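You operate a simulated robot arm through the tools that you are given. There is no shell and no other tool. Be economical: measure what you need, move in short steps, check, and stop when the job is done.

You run a simulated two-armed robot. Do the job below in one go: nothing can be reset, and whatever is moved stays where it is left.

JOB
Open the right bench drawer, fetch the green block and set it in the inside of the right bench drawer and shut the drawer again. Take the metal post and put it on the shelf under the steel bench. Pick up the tea bottle from the bench top with one hand, pass it to the other hand and put it on the under 200 m shelf. Push the bench cupboard door shut. Take the green card bundle on the bench top and put it away on the upper steel side shelf. Fetch the blue cloth and set it on the top of the black table. Do these in any order. Set down upright: tea bottle.

It is judged by the outcome, as a careful person would: the job done as asked, and still so three seconds after it is handed in. It fails if anything else is knocked over, pushed out of place, dropped, spilled or broken. Flat cloth is picked up by pressing the open fingertips on it (5 to 10 N) and closing them slowly along it; thin cloth reads only 2 to 8 mm in the jaws.

ROBOT AND FRAMES
Two 7-joint arms with two-finger parallel grippers on one trunk, on a base that drives. Base frame: it is fixed to the floor where the robot stands at the start and does not move with it; the origin is under the middle of the robot, x ahead of it, y to its left, z up; the surface under the hand at the start is at about z = 0.85. Lengths are in m, angles in rad, forces in N, time in s.
The left shoulder is at the start at [0.218, 0.171, 1.027], the right one opposite. Places, roughly: bench cupboard door [0.9, 1.9, 0.5]; blue cloth (11x7x3 cm) [1.6, 1.7, 0.9]; green block (6x5x4 cm) [0.8, 0.6, 0.9]; green card bundle [1.5, 1.25, 0.75]; inside of the right bench drawer [0.8, -0.1, 0.7]; metal post [1, 0.75, 1]; right bench drawer [0.7, -0.1, 0.7]; shelf under the steel bench [1, 0.4, 0.2]; tea bottle [1, 1, 1]; top of the black table [5.5, 2.1, 0.8]; under 200 m shelf [-1.6, 1.4, 1]; upper steel side shelf (23x29 cm) [10.66, -3.1, 0.9]. Payload 4.4 kg a hand.
The TCP of each hand is the grasp point between the finger pads, 0.023 m short of the fingertips. In the tool frame z runs along the fingers and y along their closing line. Largest opening 0.094 m; finger width 0.038, thickness 0.01; the body of the gripper, 0.054 by 0.096 m, starts 0.039 m behind the TCP.
Orientation is told as [roll, pitch, yaw] about the base's x, y, z axes, in that order, counted from this pose: with the fingers straight down and closing along the base's y, the tool's x points along the base's -x, its y along +y and its z along -z.

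CONTROLS
- The arms move only by the tool drive_tool. It takes "left_plan", "right_plan" or both (then of equal length, played together; a hand with none holds still); each is a list of rows, each a list of 6 numbers: the shift along the tool's x, y, z in units of 25 mm (1.0 is 25 mm), then the turn, a rotation vector about the tool's x, y, z in units of 6 degrees (1.0 is 6 degrees). In form: [[tx, ty, tz, rx, ry, rz], ...]. A call has 1 to 20 rows; each row shifts and turns the commanded pose from where the row before left it, along the tool's axes as they then stand. "left_jaw" and "right_jaw" are, for a hand that has rows, the opening, from 0 (shut) to 1 (fully open), set as the call begins (left out, the last holds). A call with a number of a shift or a turn outside -1 to 1 is refused whole. A row lasts 0.2 s, in which the tool goes at most 0.05 m and 0.15 rad; a call with a longer step from one row to the next is refused whole, and so is a gripper value outside its range. A pose out of reach is approached as far as the arm can. The call stops where the force on the tool passes 40 N (or 10 N more than at its start, if that is more) or the arm is blocked; 0.2 s more then pass. The fingers move at their own pace (about 0.072 m/s each) and stop on an object; they squeeze with about 41 N. The grip force told is the motor's: it shows also when the fingers shut on nothing. Time passes only in rows, and 0.2 s behind the last, so rows that do not move let the fingers close. It gives the time, the measured TCP pose, the force on the tool (base axes), the opening and the grip force at its end, in the units of the frame above (readings bear some noise), with the torque about the TCP (base axes, N m) and any sound that the robot's microphone picked up, and new pictures: "pictures" is both (left out), scene, wrist or none (wrist: the cameras of the hands that moved).
- Cameras (640 x 400 px; columns grow to the right, rows downward): "scene" is now at [0.3439, 0.0091, 1.1348]; the picture's right is [0.20, -0.98, 0.00], its down [-0.79, -0.16, -0.59] and it looks along [0.58, 0.12, -0.81] (base axes); focal length 214 px, centre (320, 200). "left" rides on the left gripper at [0.086, -0.016, -0.074] in its tool frame; the picture's right is [0.18, 0.98, 0.00], its down [-0.58, 0.11, -0.81] and it looks along [-0.79, 0.15, 0.59] (tool axes); focal length 243 px, centre (320, 200). "right" rides on the right gripper at [0.086, 0.016, -0.075] in its tool frame; the picture's right is [-0.18, 0.98, 0.00], its down [-0.58, -0.11, -0.81] and it looks along [-0.79, -0.15, 0.59] (tool axes); focal length 243 px, centre (320, 200).
- slide_trunk(by): slides the trunk up (or, below 0, down) by that many m; the arms and the scene camera ride with it, the base frame stays. It gives what a move gives, with no picture.
- base_move(legs): drives the robot by 1 to 6 legs, each [ahead, left, turn to the left] in m, m and rad, along the robot's own axes; the way and the turn of a leg run together, so that a leg with both is an arc; at most 1.5 m and 3.142 rad a leg. The arms and the cameras ride along, it lands a little off, and it stops where it bumps. It gives what a move gives, and a new picture of the scene camera.
- aim_head(pan, tilt): turns the head with the scene camera to pan (to the left, within 1.396 rad either way) and tilt (down, from -0.506 to 1.204), counted from straight ahead of the robot. It gives what a move gives, and a new picture of the scene camera.
- point_at(camera, pixels): for up to 12 pixels [column, row] of the newest picture of that camera ("zoom" is the newest enlarged one), the place [x, y, z] in the base frame of the surface seen there, good to about 0.002 m, but the place of the scene camera against the robot may be out by one fixed shift of up to 0.025 m in any direction. The clock stands still meanwhile.
- enlarge(camera, box): a new picture of the part [left, top, right, bottom] of that camera's present view, enlarged. The clock stands still meanwhile.
- close_job(): hands the job in; it is judged then, once.

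Go step by step. Measure first, check grasps and placings, and put right what went wrong. The budget is 138 turns and 260 pictures, counting those below and the enlarged ones. Unless the task says otherwise, let go and move clear before handing in.

The tools are called after "Call:" by a JSON object that holds its "method" and its "body". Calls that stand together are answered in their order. drive_tool: Moves the arms, as the interface text tells. Its arguments: {"type":"object","properties":{"left_plan":{"type":"array"},"left_jaw":{"type":"number"},"right_plan":{"type":"array"},"right_jaw":{"type":"number"},"pictures":{"type":"string","enum":["both","scene","wrist","none"]}},"required":[]} The other tools are called the same way: slide_trunk (by) slides the trunk up or down; base_move (legs) drives the base; aim_head (pan, tilt) turns the head that bears the scene camera; point_at (camera, pixels) gives the place of the surface under pixels of a picture; enlarge (camera, box) takes an enlarged picture of a part of a camera's view; close_job () hands the job in.

At the start:

```text
time_s: 0.0
left_position: [0.4895, 0.3579, 1.155]
left_orientation: [-0.001, 0.0, 0.001]
left_wrist_force: [0.5, 0.0, 0.5]
left_moment: [-0.01, 0.0, -0.01]
left_opening: 0.0941
left_finger_force: 0.2
right_position: [0.4844, -0.115, 1.0676]
right_orientation: [0.001, 0.001, 0.0]
right_wrist_force: [0.2, 0.0, 1.1]
right_moment: [-0.01, -0.02, -0.01]
right_opening: 0.094
right_finger_force: 0.0
trunk travel left (down, up): [-0.05, 0.338]
robot x, y, heading: [-0.0001, 0.0012, 0.001]
head pan, tilt: [0.202, 0.941]
```

scene: 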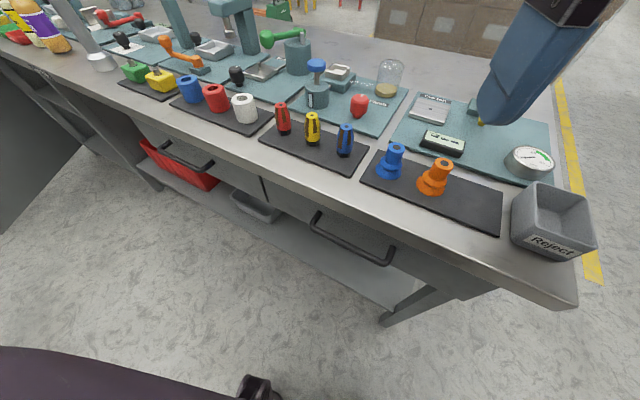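
right: 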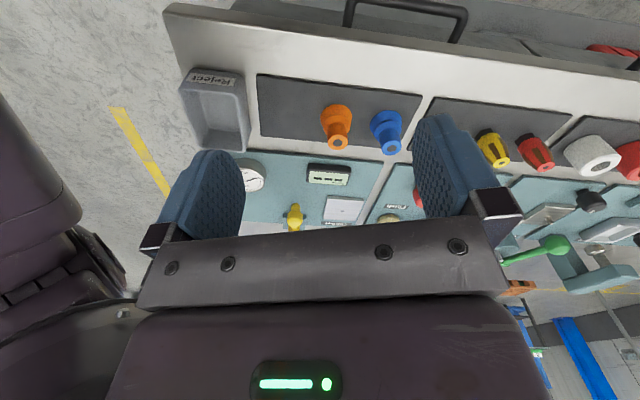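
left: 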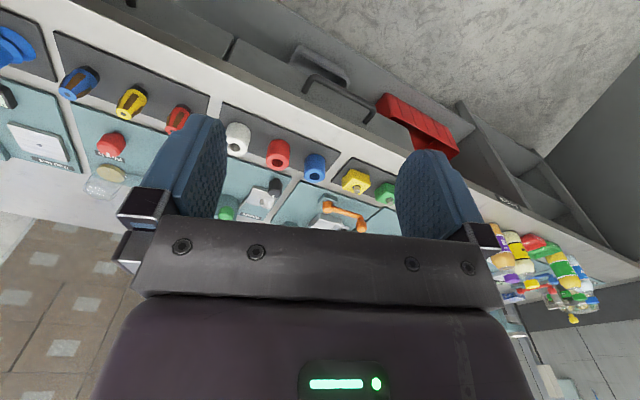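

The bench is ahead; the right drawer handle is near (350,240) and the green block near (135,72). I'll measure and look around first.

Call:
{"method": "enlarge", "body": {"camera": "scene", "box": [0, 0, 320, 200]}}

Call:
{"method": "point_at", "body": {"camera": "scene", "pixels": [[315, 216], [350, 243], [389, 262], [165, 145], [210, 167], [135, 72], [265, 190], [300, 185], [400, 225], [350, 285], [255, 205], [460, 290]]}}

Call:
{"method": "aim_head", "body": {"pan": 0.9, "tilt": 0.6}}

```text
2.00 times, centred on (160, 100) of scene
```

zoom: 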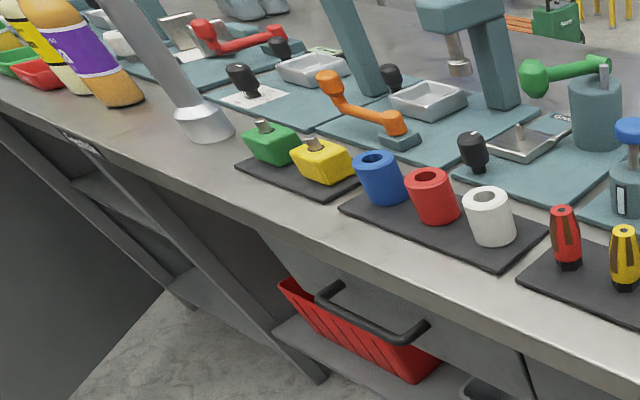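

```text
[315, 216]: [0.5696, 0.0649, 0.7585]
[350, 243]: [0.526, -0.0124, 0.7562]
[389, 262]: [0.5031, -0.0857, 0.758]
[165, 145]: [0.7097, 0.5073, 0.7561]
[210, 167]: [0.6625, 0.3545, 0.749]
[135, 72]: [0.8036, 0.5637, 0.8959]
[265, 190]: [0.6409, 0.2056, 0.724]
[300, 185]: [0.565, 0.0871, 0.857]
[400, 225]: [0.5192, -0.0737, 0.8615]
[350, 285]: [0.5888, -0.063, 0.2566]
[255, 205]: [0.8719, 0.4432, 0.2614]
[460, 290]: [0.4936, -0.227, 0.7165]
```

```text
time_s: 1.1
left_position: [0.4889, 0.358, 1.1546]
left_orientation: [0.0, -0.001, 0.001]
left_wrist_force: [-0.2, 0.3, -0.4]
left_moment: [-0.02, 0.01, 0.0]
left_opening: 0.0941
left_finger_force: 0.0
right_position: [0.4845, -0.1165, 1.0677]
right_orientation: [-0.001, -0.001, 0.001]
right_wrist_force: [-0.8, -0.4, -0.8]
right_moment: [0.0, -0.04, 0.01]
right_opening: 0.0938
right_finger_force: 0.1
trunk travel left (down, up): [-0.05, 0.338]
robot x, y, heading: [-0.0012, -0.002, 0.003]
head pan, tilt: [0.901, 0.6]
```

scene: 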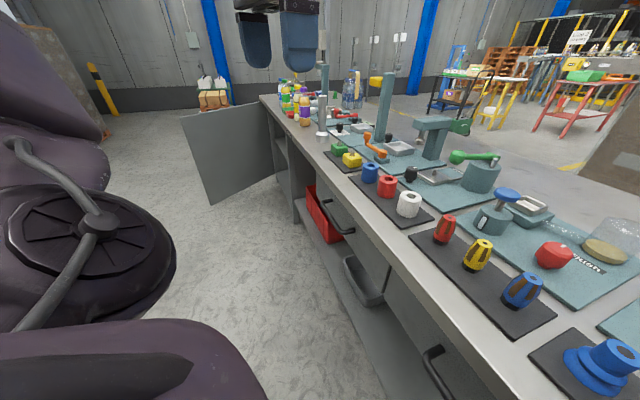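

The left part of the bench, with open door (230,155), is visible. I'll zoom in on the objects and measure.

Call:
{"method": "enlarge", "body": {"camera": "scene", "box": [250, 50, 410, 150]}}

Call:
{"method": "point_at", "body": {"camera": "scene", "pixels": [[321, 135], [322, 100], [300, 170], [480, 385], [340, 152], [306, 120], [355, 90], [210, 203], [273, 180], [186, 120], [350, 228], [265, 108]]}}

```text
4.00 times, centred on (330, 100) of scene
```

zoom: 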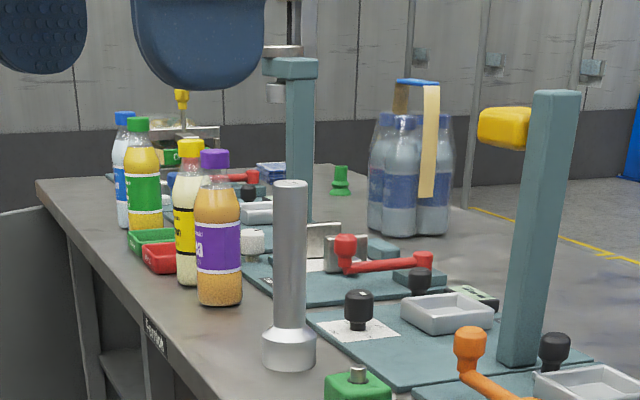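

```text
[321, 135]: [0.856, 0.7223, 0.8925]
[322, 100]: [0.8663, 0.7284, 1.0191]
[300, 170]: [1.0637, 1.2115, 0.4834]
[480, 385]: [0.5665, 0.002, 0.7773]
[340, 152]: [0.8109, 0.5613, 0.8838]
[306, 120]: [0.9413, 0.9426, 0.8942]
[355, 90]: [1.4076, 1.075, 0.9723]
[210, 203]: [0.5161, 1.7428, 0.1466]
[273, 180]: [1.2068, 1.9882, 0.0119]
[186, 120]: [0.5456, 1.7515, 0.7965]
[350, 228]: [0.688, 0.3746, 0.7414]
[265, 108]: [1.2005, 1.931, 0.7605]
```

Call:
{"method": "enlarge", "body": {"camera": "scene", "box": [276, 70, 324, 130]}}

Call:
{"method": "enlarge", "body": {"camera": "scene", "box": [320, 60, 400, 140]}}

Call:
{"method": "aim_head", "body": {"pan": 1.396, "tilt": 0.2}}

```text
6.67 times, centred on (300, 100) of scene
```

zoom: 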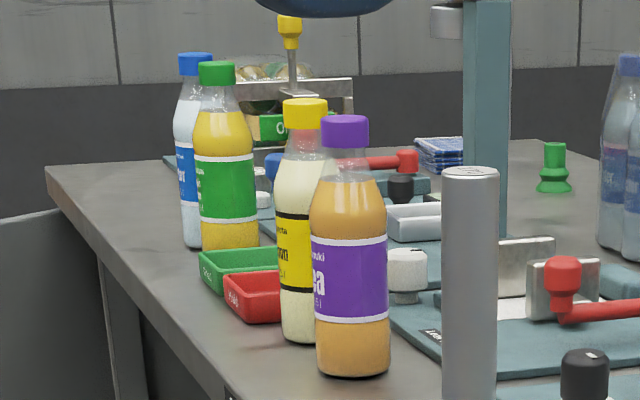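

```text
5.00 times, centred on (360, 100) of scene
```

zoom: 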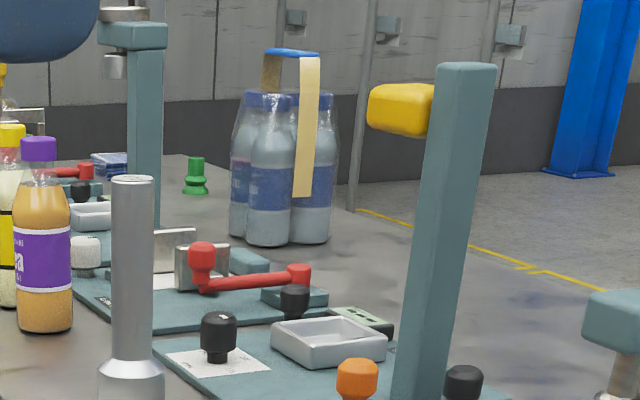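

```text
time_s: 2.0
left_position: [0.489, 0.3586, 1.1558]
left_orientation: [0.001, -0.002, -0.001]
left_wrist_force: [0.0, 0.0, -0.6]
left_moment: [-0.03, -0.01, 0.01]
left_opening: 0.0939
left_finger_force: 0.0
right_position: [0.4847, -0.1157, 1.0686]
right_orientation: [-0.001, 0.0, -0.001]
right_wrist_force: [0.6, -0.5, -0.7]
right_moment: [0.01, -0.01, 0.0]
right_opening: 0.094
right_finger_force: 0.0
trunk travel left (down, up): [-0.05, 0.338]
robot x, y, heading: [0.0022, 0.0027, 0.005]
head pan, tilt: [1.396, 0.201]
```

scene: 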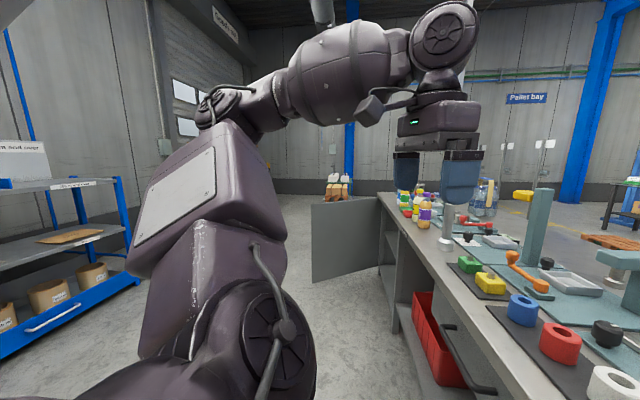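

The tea bottle is the purple-labelled one, the post is at (0.86,0.725), the rack is on the left. The bench is turned about -0.28 rad, so I'll square up to it in front of the drawer, a bit back.

Call:
{"method": "base_move", "body": {"legs": [[-0.11, 0.343, 0], [0, 0, -0.28]]}}

Call:
{"method": "aim_head", "body": {"pan": -0.15, "tilt": 0.8}}

```text
time_s: 6.5
left_position: [0.4566, 0.555, 1.1556]
left_orientation: [-0.001, -0.001, -0.279]
left_wrist_force: [0.3, -0.1, -1.2]
left_moment: [0.04, -0.01, 0.0]
left_opening: 0.0938
left_finger_force: 0.2
right_position: [0.3214, 0.0999, 1.0667]
right_orientation: [0.0, 0.002, -0.278]
right_wrist_force: [-0.6, -0.2, 0.3]
right_moment: [0.02, 0.0, 0.01]
right_opening: 0.0942
right_finger_force: 0.0
trunk travel left (down, up): [-0.05, 0.338]
robot x, y, heading: [-0.1122, 0.3445, -0.28]
head pan, tilt: [1.396, 0.201]
```

scene: 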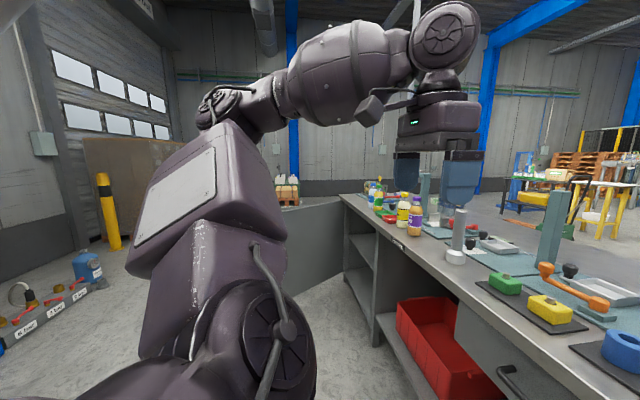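

```text
time_s: 8.2
left_position: [0.4563, 0.5537, 1.1543]
left_orientation: [-0.001, 0.0, -0.281]
left_wrist_force: [-0.7, 0.1, 0.4]
left_moment: [-0.02, 0.01, 0.02]
left_opening: 0.0939
left_finger_force: 0.0
right_position: [0.3216, 0.1013, 1.0676]
right_orientation: [-0.001, 0.0, -0.279]
right_wrist_force: [0.0, 0.3, -0.7]
right_moment: [-0.01, 0.0, 0.03]
right_opening: 0.0938
right_finger_force: 0.1
trunk travel left (down, up): [-0.05, 0.338]
robot x, y, heading: [-0.109, 0.3472, -0.276]
head pan, tilt: [-0.15, 0.799]
```

scene: 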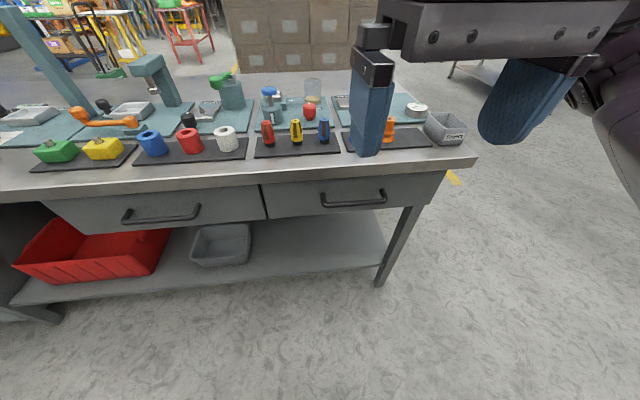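

The right drawer handle now shows at (322-386,192-205). Measuring it and the bench edge.

Call:
{"method": "enlarge", "body": {"camera": "scene", "box": [250, 150, 410, 250]}}

Call:
{"method": "point_at", "body": {"camera": "scene", "pixels": [[326, 205], [353, 204], [380, 201], [322, 193], [386, 191], [290, 210], [420, 200], [440, 162], [200, 178], [60, 190], [310, 245], [355, 192]]}}

```text
4.00 times, centred on (330, 200) of scene
```

zoom: 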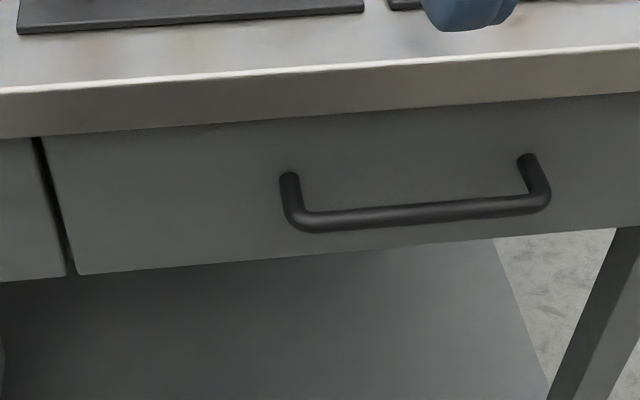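

```text
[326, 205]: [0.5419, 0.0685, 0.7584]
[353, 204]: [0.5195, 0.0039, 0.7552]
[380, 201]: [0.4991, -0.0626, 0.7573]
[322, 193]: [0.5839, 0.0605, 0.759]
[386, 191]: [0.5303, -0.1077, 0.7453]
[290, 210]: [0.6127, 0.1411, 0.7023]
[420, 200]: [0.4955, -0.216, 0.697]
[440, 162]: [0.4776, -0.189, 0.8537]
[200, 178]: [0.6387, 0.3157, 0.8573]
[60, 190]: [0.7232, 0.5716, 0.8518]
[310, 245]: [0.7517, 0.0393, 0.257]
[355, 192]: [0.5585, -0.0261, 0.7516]
```

The bench normal is really at -0.315 rad and the handle centre is (0.52,0.004,0.756). I'll square up and turn the right hand to point forward.

Call:
{"method": "base_move", "body": {"legs": [[0, 0, -0.037]]}}

Call:
{"method": "drive_tool", "body": {"right_plan": [[-1, 0, 1, 0, 0, 0], [-1, 0, 1, 0, 0, 0], [-1, 0, 1, 0, 0, 0], [-1, 0, 1, 0, 0, 0], [-1, 0, 1, 0, 0, 0], [0, 0, 0, 0, -1, 0], [0, 0, 0, 0, -1, 0], [0, 0, 0, 0, -1, 0], [0, 0, 0, 0, -1, 0], [0, 0, 0, 0, -1, 0], [0, 0, 0, 0, -1, 0], [0, 0, 0, 0, -1, 0], [0, 0, 0, 0, -1, 0], [0, 0, 0, 0, -1, 0], [0, 0, 0, 0, -1, 0], [0, 0, 0, 0, -1, 0], [0, 0, 0, 0, -1, 0], [0, 0, 0, 0, -1, 0], [0, 0, 0, 0, -1, 0], [0, 0, 0, 0, -1, 0]], "pictures": "none"}}

Call:
{"method": "drive_tool", "body": {"right_plan": [[1, 0, 0, 0, 0, 1], [0, -1, 0, 0, 0, 1], [0, -1, 0, 0, 0, 1], [0, 0, 0, 0, 0, 1], [0, 0, 0, 0, 0, 1], [0, 0, 0, 0, 0, 1], [0, 0, 0, 0, 0, 1], [0, 0, 0, 0, 0, 1], [0, 0, 0, 0, 0, 1], [0, 0, 0, 0, 0, 1], [0, 0, 0, 0, 0, 1], [0, 0, 0, 0, 0, 1], [0, 0, 0, 0, 0, 1], [0, 0, 0, 0, 0, 1], [0, 0, 0, 0, 0, 1]]}}

```text
time_s: 8.9
left_position: [0.4635, 0.5331, 1.1551]
left_orientation: [0.0, -0.001, -0.315]
left_wrist_force: [0.3, -0.9, -0.4]
left_moment: [0.01, 0.01, -0.03]
left_opening: 0.0937
left_finger_force: 0.1
right_position: [0.3129, 0.0842, 1.0672]
right_orientation: [0.0, 0.001, -0.317]
right_wrist_force: [0.9, -0.2, 0.4]
right_moment: [0.01, 0.0, -0.01]
right_opening: 0.0939
right_finger_force: 0.0
trunk travel left (down, up): [-0.05, 0.338]
robot x, y, heading: [-0.1143, 0.3479, -0.315]
head pan, tilt: [-0.15, 0.799]
```

scene: 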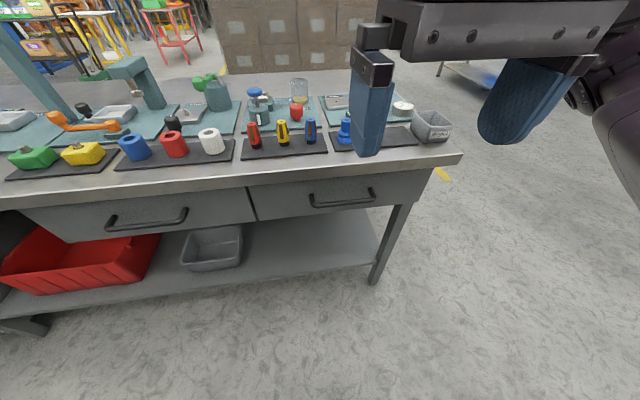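

```text
time_s: 13.1
left_position: [0.4618, 0.5348, 1.1577]
left_orientation: [0.0, -0.002, -0.313]
left_wrist_force: [-0.8, -0.4, 0.8]
left_moment: [0.01, -0.06, -0.01]
left_opening: 0.0937
left_finger_force: 0.0
right_position: [0.4744, 0.0537, 0.9253]
right_orientation: [0.07, -1.425, -0.345]
right_wrist_force: [-0.3, -0.2, 0.2]
right_moment: [0.01, 0.0, 0.03]
right_opening: 0.0941
right_finger_force: 0.0
right hand out of reach, approached as far as the arm can: row 12, 13, 14, 15, 16, 17, 18, 19
trunk travel left (down, up): [-0.05, 0.338]
robot x, y, heading: [-0.1096, 0.348, -0.315]
head pan, tilt: [-0.15, 0.799]
```

```text
time_s: 16.3
left_position: [0.4641, 0.5339, 1.1537]
left_orientation: [0.002, 0.0, -0.316]
left_wrist_force: [0.2, -0.2, -1.0]
left_moment: [0.05, -0.01, -0.02]
left_opening: 0.094
left_finger_force: 0.1
right_position: [0.4582, 0.0504, 0.9003]
right_orientation: [1.42, 0.009, -1.849]
right_wrist_force: [-0.1, 0.4, -0.2]
right_moment: [0.01, -0.01, 0.0]
right_opening: 0.0941
right_finger_force: 0.1
right hand out of reach, approached as far as the arm can: row 2, 3
trunk travel left (down, up): [-0.05, 0.338]
robot x, y, heading: [-0.1093, 0.3469, -0.318]
head pan, tilt: [-0.15, 0.799]
```

scene: 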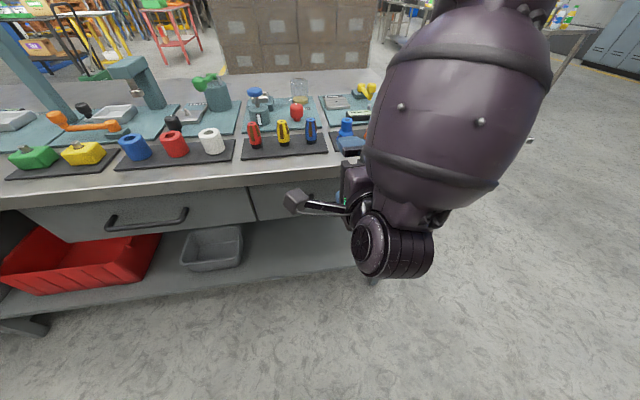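
right: 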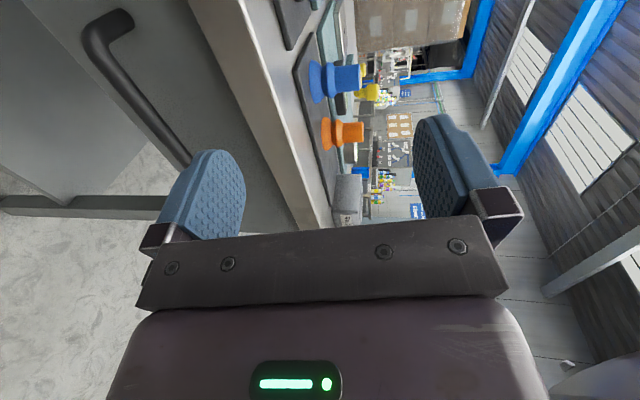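

The right hand now points nearly forward with the fingers stacked vertically (roll 1.42). I'll correct the pitch and lower to handle height.

Call:
{"method": "drive_tool", "body": {"right_plan": [[0, 0, 0, -0.7, -0.2, 0], [0, 0, 0, -0.7, -0.2, 0], [-0.16, -0.95, -0.11, 0, 0, 0], [-0.16, -0.95, -0.11, 0, 0, 0], [-0.16, -0.95, -0.11, 0, 0, 0], [-0.16, -0.95, -0.11, 0, 0, 0], [-0.16, -0.95, -0.11, 0, 0, 0], [-0.16, -0.95, -0.11, 0, 0, 0]], "pictures": "wrist"}}

```text
time_s: 18.1
left_position: [0.464, 0.5342, 1.1541]
left_orientation: [0.0, 0.0, -0.316]
left_wrist_force: [-0.1, -0.1, -0.1]
left_moment: [-0.03, 0.02, -0.02]
left_opening: 0.0943
left_finger_force: 0.1
right_position: [0.493, 0.0772, 0.7851]
right_orientation: [1.562, 0.006, -1.891]
right_wrist_force: [-0.6, 0.7, 0.1]
right_moment: [0.04, -0.01, 0.03]
right_opening: 0.0938
right_finger_force: 0.0
right hand out of reach, approached as far as the arm can: row 3, 4, 5, 6, 7, 8
trunk travel left (down, up): [-0.05, 0.338]
robot x, y, heading: [-0.1161, 0.3463, -0.316]
head pan, tilt: [-0.15, 0.799]
```

right: 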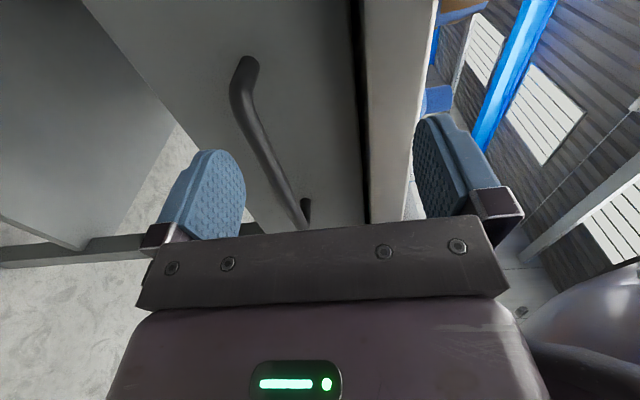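

The hand is squared (roll 1.56) but cramped near the body. I'll back the base off and shift right.

Call:
{"method": "base_move", "body": {"legs": [[-0.17, -0.06, 0]]}}

Call:
{"method": "drive_tool", "body": {"right_plan": [[0, -0.6, 0, 0, 0, 0], [0, -0.5, 0, 0, 0, 0]], "pictures": "wrist"}}

```text
time_s: 19.6
left_position: [0.2847, 0.5275, 1.1544]
left_orientation: [0.0, 0.0, -0.316]
left_wrist_force: [-0.5, 0.0, 0.2]
left_moment: [-0.01, 0.0, 0.0]
left_opening: 0.0939
left_finger_force: 0.0
right_position: [0.3108, 0.0722, 0.7868]
right_orientation: [1.565, 0.005, -1.893]
right_wrist_force: [0.2, 0.0, 0.9]
right_moment: [0.01, 0.01, -0.04]
right_opening: 0.0942
right_finger_force: 0.1
trunk travel left (down, up): [-0.05, 0.338]
robot x, y, heading: [-0.294, 0.341, -0.32]
head pan, tilt: [-0.15, 0.799]
```

scene: 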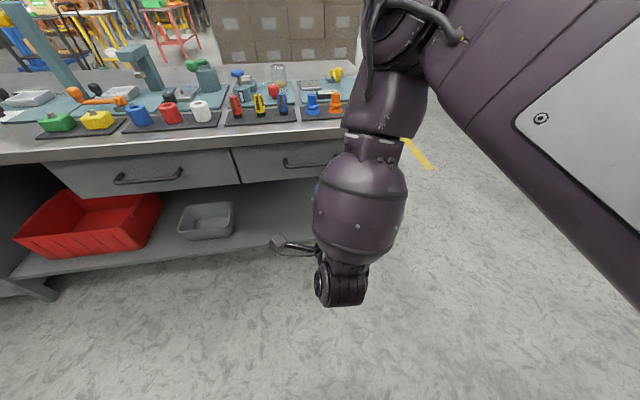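

```text
time_s: 20.2
left_position: [0.2842, 0.5279, 1.1535]
left_orientation: [0.0, 0.0, -0.316]
left_wrist_force: [0.5, -0.6, 0.2]
left_moment: [0.01, 0.01, -0.01]
left_opening: 0.0943
left_finger_force: 0.1
right_position: [0.3137, 0.0776, 0.7612]
right_orientation: [1.562, 0.004, -1.9]
right_wrist_force: [-0.3, -0.2, -0.4]
right_moment: [0.02, -0.01, -0.01]
right_opening: 0.094
right_finger_force: 0.0
right hand out of reach, approached as far as the arm can: row 2
trunk travel left (down, up): [-0.05, 0.338]
robot x, y, heading: [-0.2902, 0.3414, -0.318]
head pan, tilt: [-0.15, 0.799]
```

right: 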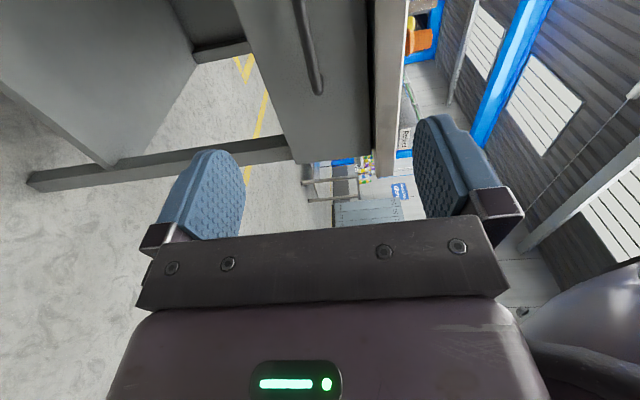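

Hand is 0.22 m short of the handle, at its height. I'll check the handle via the wrist camera to find the scene-camera offset.

Call:
{"method": "point_at", "body": {"camera": "right", "pixels": [[300, 20], [308, 50], [316, 75], [390, 100], [340, 120]]}}

Call:
{"method": "point_at", "body": {"camera": "scene", "pixels": [[290, 166], [115, 181], [148, 180], [180, 176], [60, 125], [130, 60], [50, 160], [240, 148]]}}

```text
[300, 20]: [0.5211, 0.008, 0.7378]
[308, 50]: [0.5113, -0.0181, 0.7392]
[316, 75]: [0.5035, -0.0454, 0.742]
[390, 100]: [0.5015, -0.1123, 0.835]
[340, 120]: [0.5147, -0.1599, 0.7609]
```

```text
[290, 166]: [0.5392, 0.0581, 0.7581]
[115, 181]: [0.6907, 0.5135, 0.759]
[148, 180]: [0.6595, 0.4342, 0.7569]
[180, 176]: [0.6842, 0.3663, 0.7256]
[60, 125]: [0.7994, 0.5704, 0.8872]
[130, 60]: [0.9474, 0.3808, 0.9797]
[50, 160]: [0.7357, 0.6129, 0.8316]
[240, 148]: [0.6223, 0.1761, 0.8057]
```

The wrist camera shows the bar at z≈0.740 (scene reads ~0.018 high). I'll slide the trunk down 0.02 and advance onto the bar.

Call:
{"method": "slide_trunk", "body": {"by": -0.02}}

Call:
{"method": "drive_tool", "body": {"right_plan": [[0, 0, 1, 0, 0, 0], [0, 0, 1, 0, 0, 0], [0, 0, 1, 0, 0, 0], [0, 0, 1, 0, 0, 0], [0, 0, 1, 0, 0, 0], [0, 0, 1, 0, 0, 0]], "pictures": "wrist"}}

```text
time_s: 20.9
left_position: [0.2837, 0.5293, 1.136]
left_orientation: [0.002, -0.003, -0.315]
left_wrist_force: [-0.7, 0.2, 0.4]
left_moment: [-0.01, -0.06, -0.01]
left_opening: 0.0941
left_finger_force: 0.1
right_position: [0.3086, 0.0799, 0.7185]
right_orientation: [1.506, 0.005, -1.894]
right_wrist_force: [1.0, -0.5, 0.3]
right_moment: [0.02, -0.01, -0.01]
right_opening: 0.0938
right_finger_force: 0.0
trunk travel left (down, up): [-0.03, 0.358]
robot x, y, heading: [-0.295, 0.3429, -0.314]
head pan, tilt: [-0.15, 0.799]
```

```text
time_s: 22.3
left_position: [0.2857, 0.5282, 1.1345]
left_orientation: [0.001, 0.0, -0.318]
left_wrist_force: [-0.1, 0.1, -0.4]
left_moment: [0.0, -0.01, 0.01]
left_opening: 0.0938
left_finger_force: 0.1
right_position: [0.4526, 0.076, 0.7217]
right_orientation: [1.5, 0.002, -1.902]
right_wrist_force: [-0.3, 0.3, 0.5]
right_moment: [0.01, -0.01, 0.0]
right_opening: 0.0941
right_finger_force: 0.0
right hand out of reach, approached as far as the arm can: row 1, 2, 3, 4, 5, 6
trunk travel left (down, up): [-0.03, 0.358]
robot x, y, heading: [-0.2922, 0.3409, -0.318]
head pan, tilt: [-0.15, 0.799]
```

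right: 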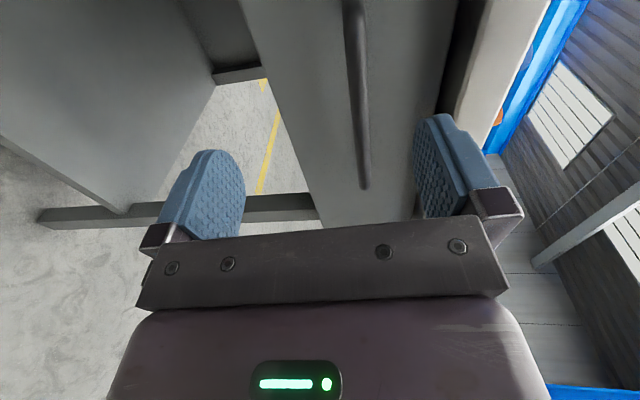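

Hand drifted left (0.0760 vs 0.034) while flagged at reach limits. I'll nudge up and right and see.

Call:
{"method": "drive_tool", "body": {"right_plan": [[-0.9, 0.5, 0, -0.3, 0, 0], [-0.9, 0.4, 0, -0.3, 0, 0]], "pictures": "scene"}}

```text
time_s: 22.9
left_position: [0.2843, 0.5285, 1.1353]
left_orientation: [0.0, 0.003, -0.319]
left_wrist_force: [0.0, -0.1, -0.4]
left_moment: [0.04, 0.0, -0.02]
left_opening: 0.0939
left_finger_force: 0.0
right_position: [0.4393, 0.0731, 0.7543]
right_orientation: [1.563, 0.007, -1.908]
right_wrist_force: [-0.3, -0.3, -0.5]
right_moment: [0.01, 0.0, -0.02]
right_opening: 0.094
right_finger_force: 0.0
right hand out of reach, approached as far as the arm can: row 1, 2
trunk travel left (down, up): [-0.03, 0.358]
robot x, y, heading: [-0.2902, 0.3391, -0.318]
head pan, tilt: [-0.15, 0.799]
```

scene: 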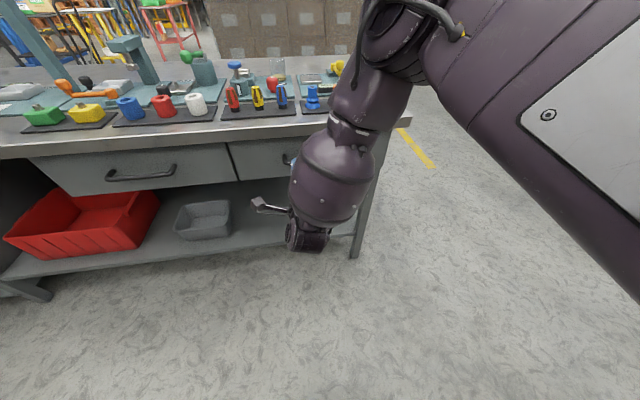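

It may be a wrist limit with the camera rolled to the left. I'll roll the hand half a turn the other way and test.

Call:
{"method": "drive_tool", "body": {"right_plan": [[0, 0, -0.8, 0, 0, -1], [0, 0, -0.8, 0, 0, -1], [0, 0, -0.8, 0, 0, -1], [0, 0, -0.8, 0, 0, -1], [0, 0, 0, 0, 0, -1], [0, 0, 0, 0, 0, -1], [0, 0, 0, 0, 0, -1], [0, 0, 0, 0, 0, -1], [0, 0, 0, 0, 0, -1], [0, 0, 0, 0, 0, -1], [0, 0, 0, 0, 0, -1], [0, 0, 0, 0, 0, -1], [0, 0, 0, 0, 0, -1], [0, 0, 0, 0, 0, -1], [0, 0, 0, 0, 0, -1]], "pictures": "none"}}

Call:
{"method": "drive_tool", "body": {"right_plan": [[0, 0, 0, 0, 0, -1], [0, 0, 0, 0, 0, -1], [0, 0, 0, 0, 0, -1], [0, 0, 0, 0, 0, -1], [0, 0, 0, 0, 0, -1], [0, 0, 0, 0, 0, -1], [0, 0, 0, 0, 0, -1], [0, 0, 0, 0, 0, -1], [0, 0, 0, 0, 0, -1], [0, 0, 0, 0, 0, -1], [0, 0, 0, 0, 0, -1], [0, 0, 0, 0, 0, -1], [0, 0, 0, 0, 0, -1], [0, 0, 0, 0, 0, -1], [0, 0, 0, 0, 0, -1]]}}

```text
time_s: 26.1
left_position: [0.2846, 0.5292, 1.1349]
left_orientation: [0.0, 0.0, -0.316]
left_wrist_force: [0.3, -0.6, 0.2]
left_moment: [-0.01, -0.04, -0.01]
left_opening: 0.0939
left_finger_force: 0.0
right_position: [0.3656, 0.0996, 0.7562]
right_orientation: [0.439, -1.564, -0.766]
right_wrist_force: [0.6, 0.4, -0.1]
right_moment: [0.02, 0.03, 0.01]
right_opening: 0.0938
right_finger_force: 0.1
trunk travel left (down, up): [-0.03, 0.358]
robot x, y, heading: [-0.2917, 0.3386, -0.32]
head pan, tilt: [-0.15, 0.799]
```

```text
time_s: 29.3
left_position: [0.2841, 0.5289, 1.1349]
left_orientation: [0.0, 0.002, -0.32]
left_wrist_force: [-0.3, -0.4, 0.6]
left_moment: [0.0, 0.01, -0.01]
left_opening: 0.0938
left_finger_force: 0.0
right_position: [0.3656, 0.0983, 0.7564]
right_orientation: [-1.566, -0.001, 1.245]
right_wrist_force: [0.0, 0.6, 0.7]
right_moment: [0.0, -0.01, -0.03]
right_opening: 0.094
right_finger_force: 0.0
trunk travel left (down, up): [-0.03, 0.358]
robot x, y, heading: [-0.2932, 0.3391, -0.315]
head pan, tilt: [-0.15, 0.799]
```

scene: 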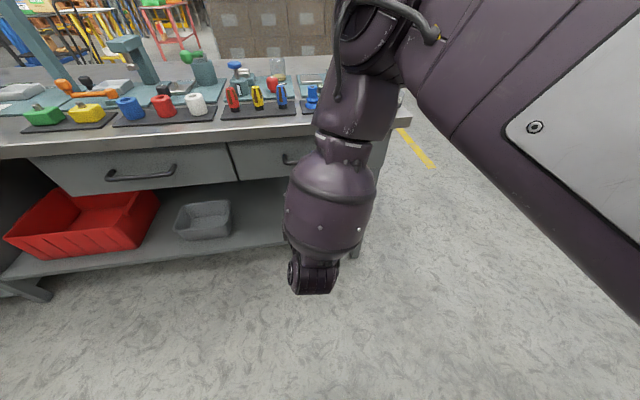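
right: 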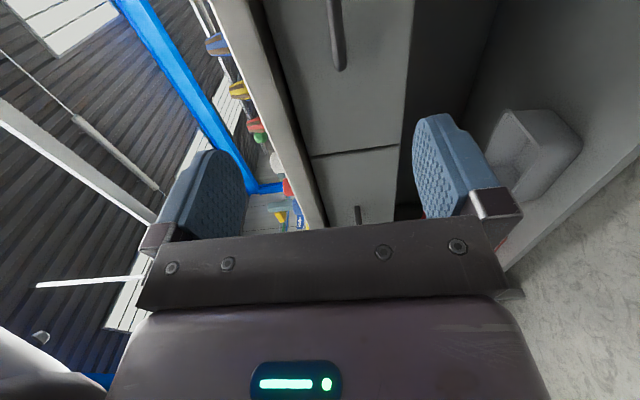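

This roll has no reach trouble. Handle is 0.176 m ahead, 0.04 right, 0.016 down — advancing onto it.

Call:
{"method": "drive_tool", "body": {"right_plan": [[0.4, 0.3, 0.8, 0, 0, 0], [0.4, 0.34, 0.8, 0, 0, 0], [0.4, 0, 0.8, 0, 0, 0], [0.4, 0, 0.8, 0, 0, 0], [0, 0, 0.8, 0, 0, 0], [0, 0, 0.8, 0, 0, 0]], "pictures": "wrist"}}

Call:
{"method": "point_at", "body": {"camera": "right", "pixels": [[330, 5], [337, 30], [345, 60], [350, 100], [320, 80], [335, 150]]}}

```text
time_s: 30.7
left_position: [0.2851, 0.5286, 1.1351]
left_orientation: [0.0, -0.001, -0.318]
left_wrist_force: [0.3, -0.2, -0.2]
left_moment: [0.01, 0.0, 0.01]
left_opening: 0.094
left_finger_force: 0.0
right_position: [0.4658, 0.0758, 0.7538]
right_orientation: [-1.563, -0.006, 1.239]
right_wrist_force: [-0.6, -0.7, -0.2]
right_moment: [0.0, -0.04, 0.02]
right_opening: 0.094
right_finger_force: 0.0
right hand out of reach, approached as far as the arm can: row 2, 3, 4, 5, 6
trunk travel left (down, up): [-0.03, 0.358]
robot x, y, heading: [-0.2888, 0.3369, -0.316]
head pan, tilt: [-0.15, 0.799]
```

right: 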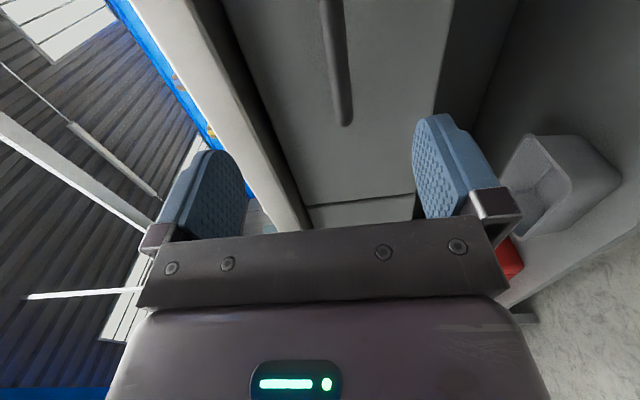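

```text
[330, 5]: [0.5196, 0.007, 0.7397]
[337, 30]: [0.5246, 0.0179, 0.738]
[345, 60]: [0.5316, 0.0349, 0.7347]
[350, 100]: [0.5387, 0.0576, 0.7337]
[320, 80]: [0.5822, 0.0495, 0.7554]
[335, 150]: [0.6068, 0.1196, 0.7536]
```

The hand drifts away from the shoulder each time, so it's too close. Back the base off 0.15 m and reach out further.

Call:
{"method": "base_move", "body": {"legs": [[-0.15, -0.04, 0]]}}

Call:
{"method": "drive_tool", "body": {"right_plan": [[0, 0.0, 1, 0, 0, 0], [0, 0, 1, 0, 0, 0], [0, 0, 1, 0, 0, 0], [0, 0, 1, 0, 0, 0]], "pictures": "wrist"}}

```text
time_s: 32.1
left_position: [0.1317, 0.5374, 1.1349]
left_orientation: [0.0, 0.0, -0.316]
left_wrist_force: [-0.8, 0.2, 0.3]
left_moment: [0.03, 0.0, 0.03]
left_opening: 0.0939
left_finger_force: 0.1
right_position: [0.312, 0.0851, 0.7559]
right_orientation: [-1.564, -0.005, 1.24]
right_wrist_force: [-0.7, 1.0, 0.1]
right_moment: [0.0, 0.02, 0.01]
right_opening: 0.094
right_finger_force: 0.2
trunk travel left (down, up): [-0.03, 0.358]
robot x, y, heading: [-0.4492, 0.3503, -0.315]
head pan, tilt: [-0.15, 0.799]
```

scene: 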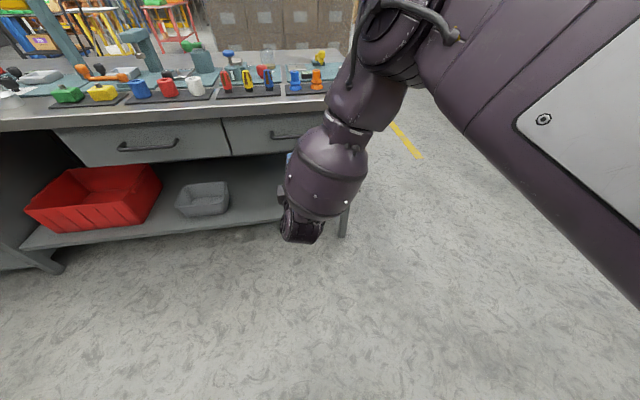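

```text
time_s: 33.1
left_position: [0.1312, 0.5384, 1.1355]
left_orientation: [0.0, 0.0, -0.317]
left_wrist_force: [-0.3, -0.6, -0.4]
left_moment: [0.03, -0.04, -0.02]
left_opening: 0.0941
left_finger_force: 0.1
right_position: [0.4082, 0.068, 0.7571]
right_orientation: [-1.556, -0.003, 1.23]
right_wrist_force: [0.1, 0.8, -1.0]
right_moment: [0.0, 0.01, -0.01]
right_opening: 0.094
right_finger_force: 0.1
right hand out of reach, approached as far as the arm can: row 1, 2, 3, 4
trunk travel left (down, up): [-0.03, 0.358]
robot x, y, heading: [-0.4442, 0.3472, -0.32]
head pan, tilt: [-0.15, 0.799]
```

right: 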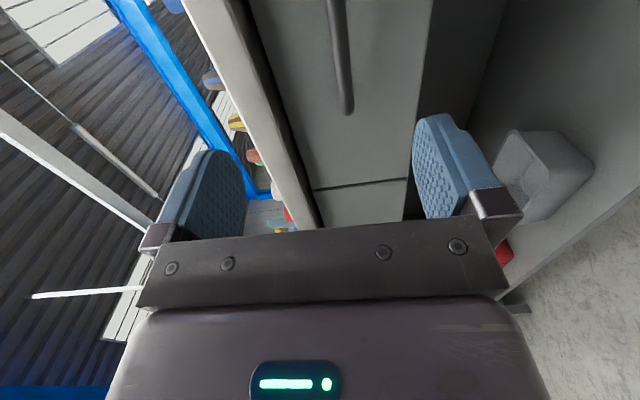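

Still limited; the wrist is likely at a bend limit. I'll tilt the fingers down by ~24° to relieve it.

Call:
{"method": "drive_tool", "body": {"right_plan": [[0, 0, 0, -1, 0, 0], [0, 0, 0, -1, 0, 0], [0, 0, 0, -1, 0, 0], [0, 0, 0, -1, 0, 0], [0, 0, 0, 0, 0, 0]], "pictures": "wrist"}}

```text
time_s: 34.3
left_position: [0.1301, 0.5374, 1.1347]
left_orientation: [0.0, 0.0, -0.318]
left_wrist_force: [0.2, 0.5, 0.7]
left_moment: [0.02, 0.03, 0.01]
left_opening: 0.094
left_finger_force: 0.1
right_position: [0.4093, 0.0684, 0.7579]
right_orientation: [-1.143, -0.006, 1.24]
right_wrist_force: [-0.5, 0.1, -0.3]
right_moment: [-0.01, 0.0, 0.01]
right_opening: 0.094
right_finger_force: 0.1
trunk travel left (down, up): [-0.03, 0.358]
robot x, y, heading: [-0.4484, 0.3501, -0.313]
head pan, tilt: [-0.15, 0.799]
```

right: 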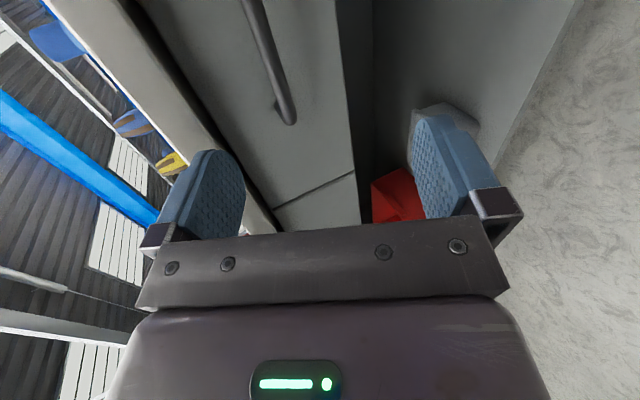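

Reach is free now with the hand tilted 24° down. I'll half-close the jaws and move onto the bar (0.125 ahead, 0.026 right).

Call:
{"method": "drive_tool", "body": {"right_plan": [[0.21, -0.28, 0.9, 0, 0, 0], [0.21, -0.28, 0.9, 0, 0, 0], [0.21, -0.28, 0.9, 0, 0, 0], [0.21, -0.28, 0.9, 0, 0, 0], [0.21, -0.28, 0.9, 0, 0, 0]], "right_jaw": 0.6, "pictures": "wrist"}}

```text
time_s: 35.5
left_position: [0.1304, 0.5377, 1.135]
left_orientation: [0.0, 0.001, -0.316]
left_wrist_force: [0.0, -0.4, 0.3]
left_moment: [0.0, -0.01, 0.02]
left_opening: 0.094
left_finger_force: 0.0
right_position: [0.5108, 0.0051, 0.7433]
right_orientation: [-1.142, -0.003, 1.239]
right_wrist_force: [-0.8, -0.3, 0.3]
right_moment: [0.01, -0.05, 0.0]
right_opening: 0.0564
right_finger_force: 0.0
trunk travel left (down, up): [-0.03, 0.358]
robot x, y, heading: [-0.4463, 0.3466, -0.314]
head pan, tilt: [-0.15, 0.799]
```

right: 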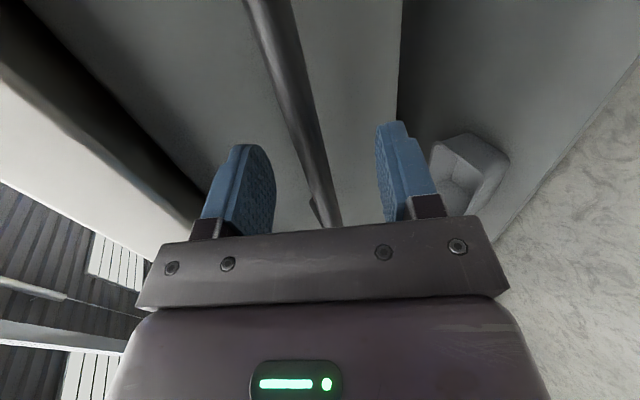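

The bar lies between the fingers. Closing on it.

Call:
{"method": "drive_tool", "body": {"right_plan": [[0, 0, 0, 0, 0, 0], [0, 0, 0, 0, 0, 0], [0, 0, 0, 0, 0, 0], [0, 0, 0, 0, 0, 0]], "right_jaw": 0, "pictures": "none"}}

Call:
{"method": "base_move", "body": {"legs": [[-0.27, 0, 0]]}}

```text
time_s: 36.5
left_position: [0.1297, 0.5386, 1.1357]
left_orientation: [0.0, -0.001, -0.315]
left_wrist_force: [-0.6, -0.4, -0.3]
left_moment: [0.03, 0.0, 0.02]
left_opening: 0.0938
left_finger_force: 0.1
right_position: [0.5114, 0.005, 0.7456]
right_orientation: [-1.147, -0.001, 1.24]
right_wrist_force: [2.5, -2.0, 7.4]
right_moment: [-1.62, 0.38, 0.94]
right_opening: 0.0139
right_finger_force: 45.4
trunk travel left (down, up): [-0.03, 0.358]
robot x, y, heading: [-0.4445, 0.3532, -0.315]
head pan, tilt: [-0.15, 0.799]
```

```text
time_s: 38.4
left_position: [-0.1281, 0.6221, 1.135]
left_orientation: [0.001, -0.001, -0.314]
left_wrist_force: [-0.4, 0.7, -0.3]
left_moment: [-0.05, 0.04, -0.01]
left_opening: 0.0937
left_finger_force: 0.0
right_position: [0.2523, 0.0897, 0.7472]
right_orientation: [-1.147, -0.003, 1.238]
right_wrist_force: [-4.1, -14.7, 13.6]
right_moment: [-1.77, 0.33, 0.25]
right_opening: 0.0141
right_finger_force: 44.6
trunk travel left (down, up): [-0.03, 0.358]
robot x, y, heading: [-0.7015, 0.4294, -0.312]
head pan, tilt: [-0.15, 0.799]
```

scene: 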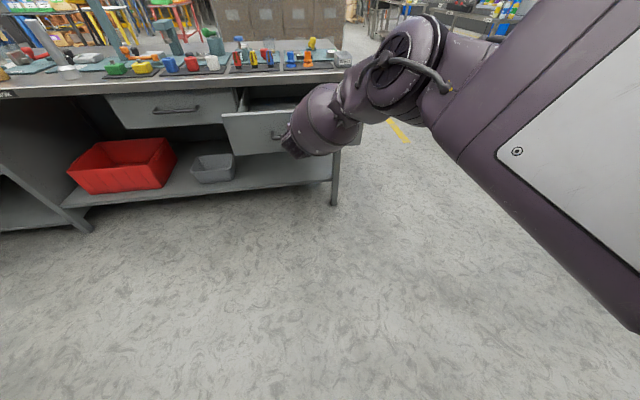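

The drawer is open ~0.27 m. Releasing and backing off, then raising the hand.

Call:
{"method": "drive_tool", "body": {"right_plan": [[0, 0, 0, 0, 0, 0], [0, 0, 0, 0, 0, 0], [0, 0.41, -0.9, 0, 0, 0], [0, 0.41, -0.9, 0, 0, 0], [0, 0.41, -0.9, 0, 0, 0], [0, 0.41, -0.9, 0, 0, 0], [0, -0.9, -0.41, 0, 0, 0], [0, -0.9, -0.41, 0, 0, 0], [0, -0.9, -0.41, 0, 0, 0], [0, -0.9, -0.41, 0, 0, 0], [0, -0.9, -0.41, 0, 0, 0], [0, -0.9, -0.41, 0, 0, 0], [0, -0.9, -0.41, 0, 0, 0], [0, -0.9, -0.41, 0, 0, 0], [0, -0.9, -0.41, 0, 0, 0], [0, -0.9, -0.41, 0, 0, 0]], "right_jaw": 0.6, "pictures": "scene"}}

```text
time_s: 41.8
left_position: [-0.1298, 0.6236, 1.1349]
left_orientation: [-0.001, 0.0, -0.314]
left_wrist_force: [-0.4, 0.0, -0.6]
left_moment: [0.0, 0.0, -0.04]
left_opening: 0.0942
left_finger_force: 0.0
right_position: [0.1597, 0.1206, 0.9919]
right_orientation: [-1.147, -0.003, 1.239]
right_wrist_force: [-0.7, 0.6, 0.6]
right_moment: [0.0, 0.01, 0.02]
right_opening: 0.0562
right_finger_force: 0.0
trunk travel left (down, up): [-0.03, 0.358]
robot x, y, heading: [-0.7001, 0.4318, -0.318]
head pan, tilt: [-0.15, 0.799]
```

scene: 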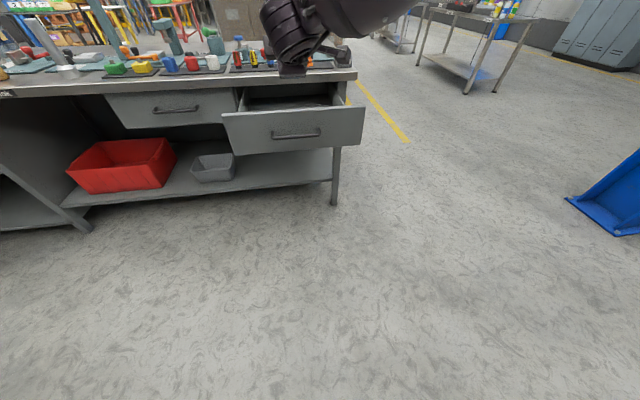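

Drawer stays open. I'll retract the right hand and turn it downward before driving to the green block.

Call:
{"method": "drive_tool", "body": {"right_plan": [[0.8, 0.41, -0.9, 0, 0, 0], [0.8, 0.41, -0.9, 0, 0, 0], [0.8, 0.41, -0.9, 0, 0, 0], [0.8, 0.41, -0.9, 0, 0, 0], [0.8, 0.41, -0.9, 0, 0, 0], [0.8, 0.41, -0.9, 0, 0, 0], [0.8, 0.41, -0.9, 0, 0, 0], [0.8, 0.41, -0.9, 0, 0, 0], [0, 0.41, -0.9, -1, 0, 0], [0, 0.45, -0.85, -1, 0, 0], [0, 0.55, -0.8, -1, 0, 0], [0, 0.6, -0.7, -1, 0, 0], [0, 0.7, -0.6, -1, 0, 0], [0, 0.8, -0.5, -1, 0, 0], [0, 0.9, -0.4, -1, 0, 0], [0, 0.9, -0.3, -1, 0, 0], [0, 0.9, -0.2, -1, 0, 0], [0, 0, -0.5, -1, 0, 0], [0, 0, -0.5, -1, 0, 0]], "right_jaw": 1, "pictures": "none"}}

Call:
{"method": "base_move", "body": {"legs": [[0, 0.41, 0], [0.58, 0, 0]]}}

Call:
{"method": "aim_head", "body": {"pan": 0.2, "tilt": 0.7}}

```text
time_s: 45.8
left_position: [-0.1264, 0.6198, 1.1339]
left_orientation: [0.002, 0.002, -0.317]
left_wrist_force: [-0.3, -1.2, 0.4]
left_moment: [0.04, -0.01, -0.02]
left_opening: 0.0942
left_finger_force: 0.0
right_position: [-0.2183, 0.1297, 0.9692]
right_orientation: [0.009, -0.003, 1.238]
right_wrist_force: [0.1, -0.2, 0.1]
right_moment: [0.04, 0.02, 0.0]
right_opening: 0.0941
right_finger_force: 0.0
right hand out of reach, approached as far as the arm can: row 11, 12, 13, 14, 15, 16, 17
trunk travel left (down, up): [-0.03, 0.358]
robot x, y, heading: [-0.7064, 0.4353, -0.315]
head pan, tilt: [-0.15, 0.799]
```

```text
time_s: 52.9
left_position: [0.5477, 0.8392, 1.1347]
left_orientation: [0.001, 0.0, -0.31]
left_wrist_force: [-0.4, 0.4, -0.7]
left_moment: [-0.02, 0.03, -0.01]
left_opening: 0.0939
left_finger_force: 0.0
right_position: [0.4594, 0.3482, 0.9693]
right_orientation: [0.007, -0.004, 1.243]
right_wrist_force: [0.5, 0.0, 0.1]
right_moment: [-0.01, 0.02, -0.02]
right_opening: 0.0938
right_finger_force: 0.1
trunk travel left (down, up): [-0.03, 0.358]
robot x, y, heading: [-0.0275, 0.6474, -0.312]
head pan, tilt: [-0.15, 0.799]
```

scene: 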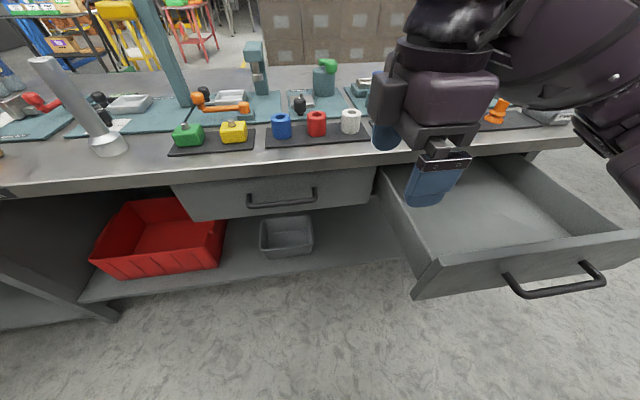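

```text
time_s: 53.7
left_position: [0.5482, 0.8406, 1.1337]
left_orientation: [0.001, 0.0, -0.311]
left_wrist_force: [0.4, -0.5, -1.9]
left_moment: [0.01, -0.01, 0.01]
left_opening: 0.0942
left_finger_force: 0.1
right_position: [0.4593, 0.3488, 0.9691]
right_orientation: [0.005, -0.003, 1.243]
right_wrist_force: [-0.2, -0.4, -0.4]
right_moment: [0.02, -0.03, 0.03]
right_opening: 0.0942
right_finger_force: 0.0
trunk travel left (down, up): [-0.03, 0.358]
robot x, y, heading: [-0.0283, 0.6496, -0.31]
head pan, tilt: [0.201, 0.7]
```

scene: 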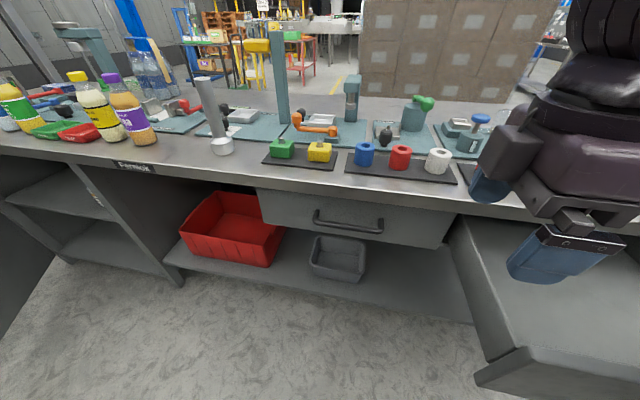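

Robot is in place; green block at (282,148). Zooming and measuring it, plus drawer interior and bottle/post positions.

Call:
{"method": "enlarge", "body": {"camera": "scene", "box": [180, 70, 360, 190]}}

Call:
{"method": "point_at", "body": {"camera": "scene", "pixels": [[282, 154], [276, 147], [290, 147], [283, 141], [222, 148], [210, 110], [205, 80], [145, 140], [318, 156], [520, 300], [560, 340], [475, 240]]}}

```text
3.33 times, centred on (270, 130) of scene
```

zoom: 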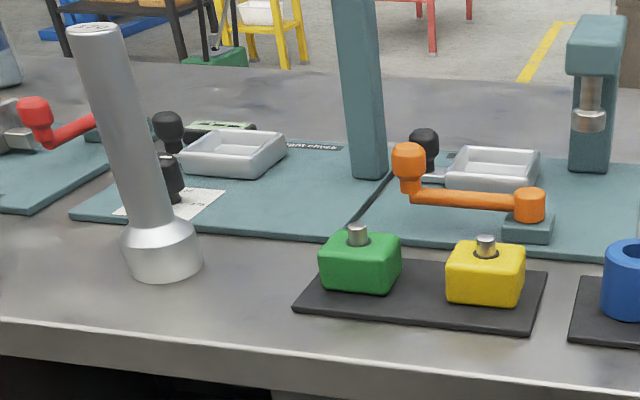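

```text
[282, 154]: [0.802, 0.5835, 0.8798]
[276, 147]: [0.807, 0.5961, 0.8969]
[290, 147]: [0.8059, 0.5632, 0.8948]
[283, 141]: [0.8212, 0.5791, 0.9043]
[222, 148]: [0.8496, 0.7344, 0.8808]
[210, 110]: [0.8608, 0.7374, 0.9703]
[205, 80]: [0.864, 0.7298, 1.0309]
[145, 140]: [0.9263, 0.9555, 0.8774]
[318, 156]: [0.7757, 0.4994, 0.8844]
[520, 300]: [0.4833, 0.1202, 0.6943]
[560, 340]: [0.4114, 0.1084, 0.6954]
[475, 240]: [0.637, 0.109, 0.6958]
```

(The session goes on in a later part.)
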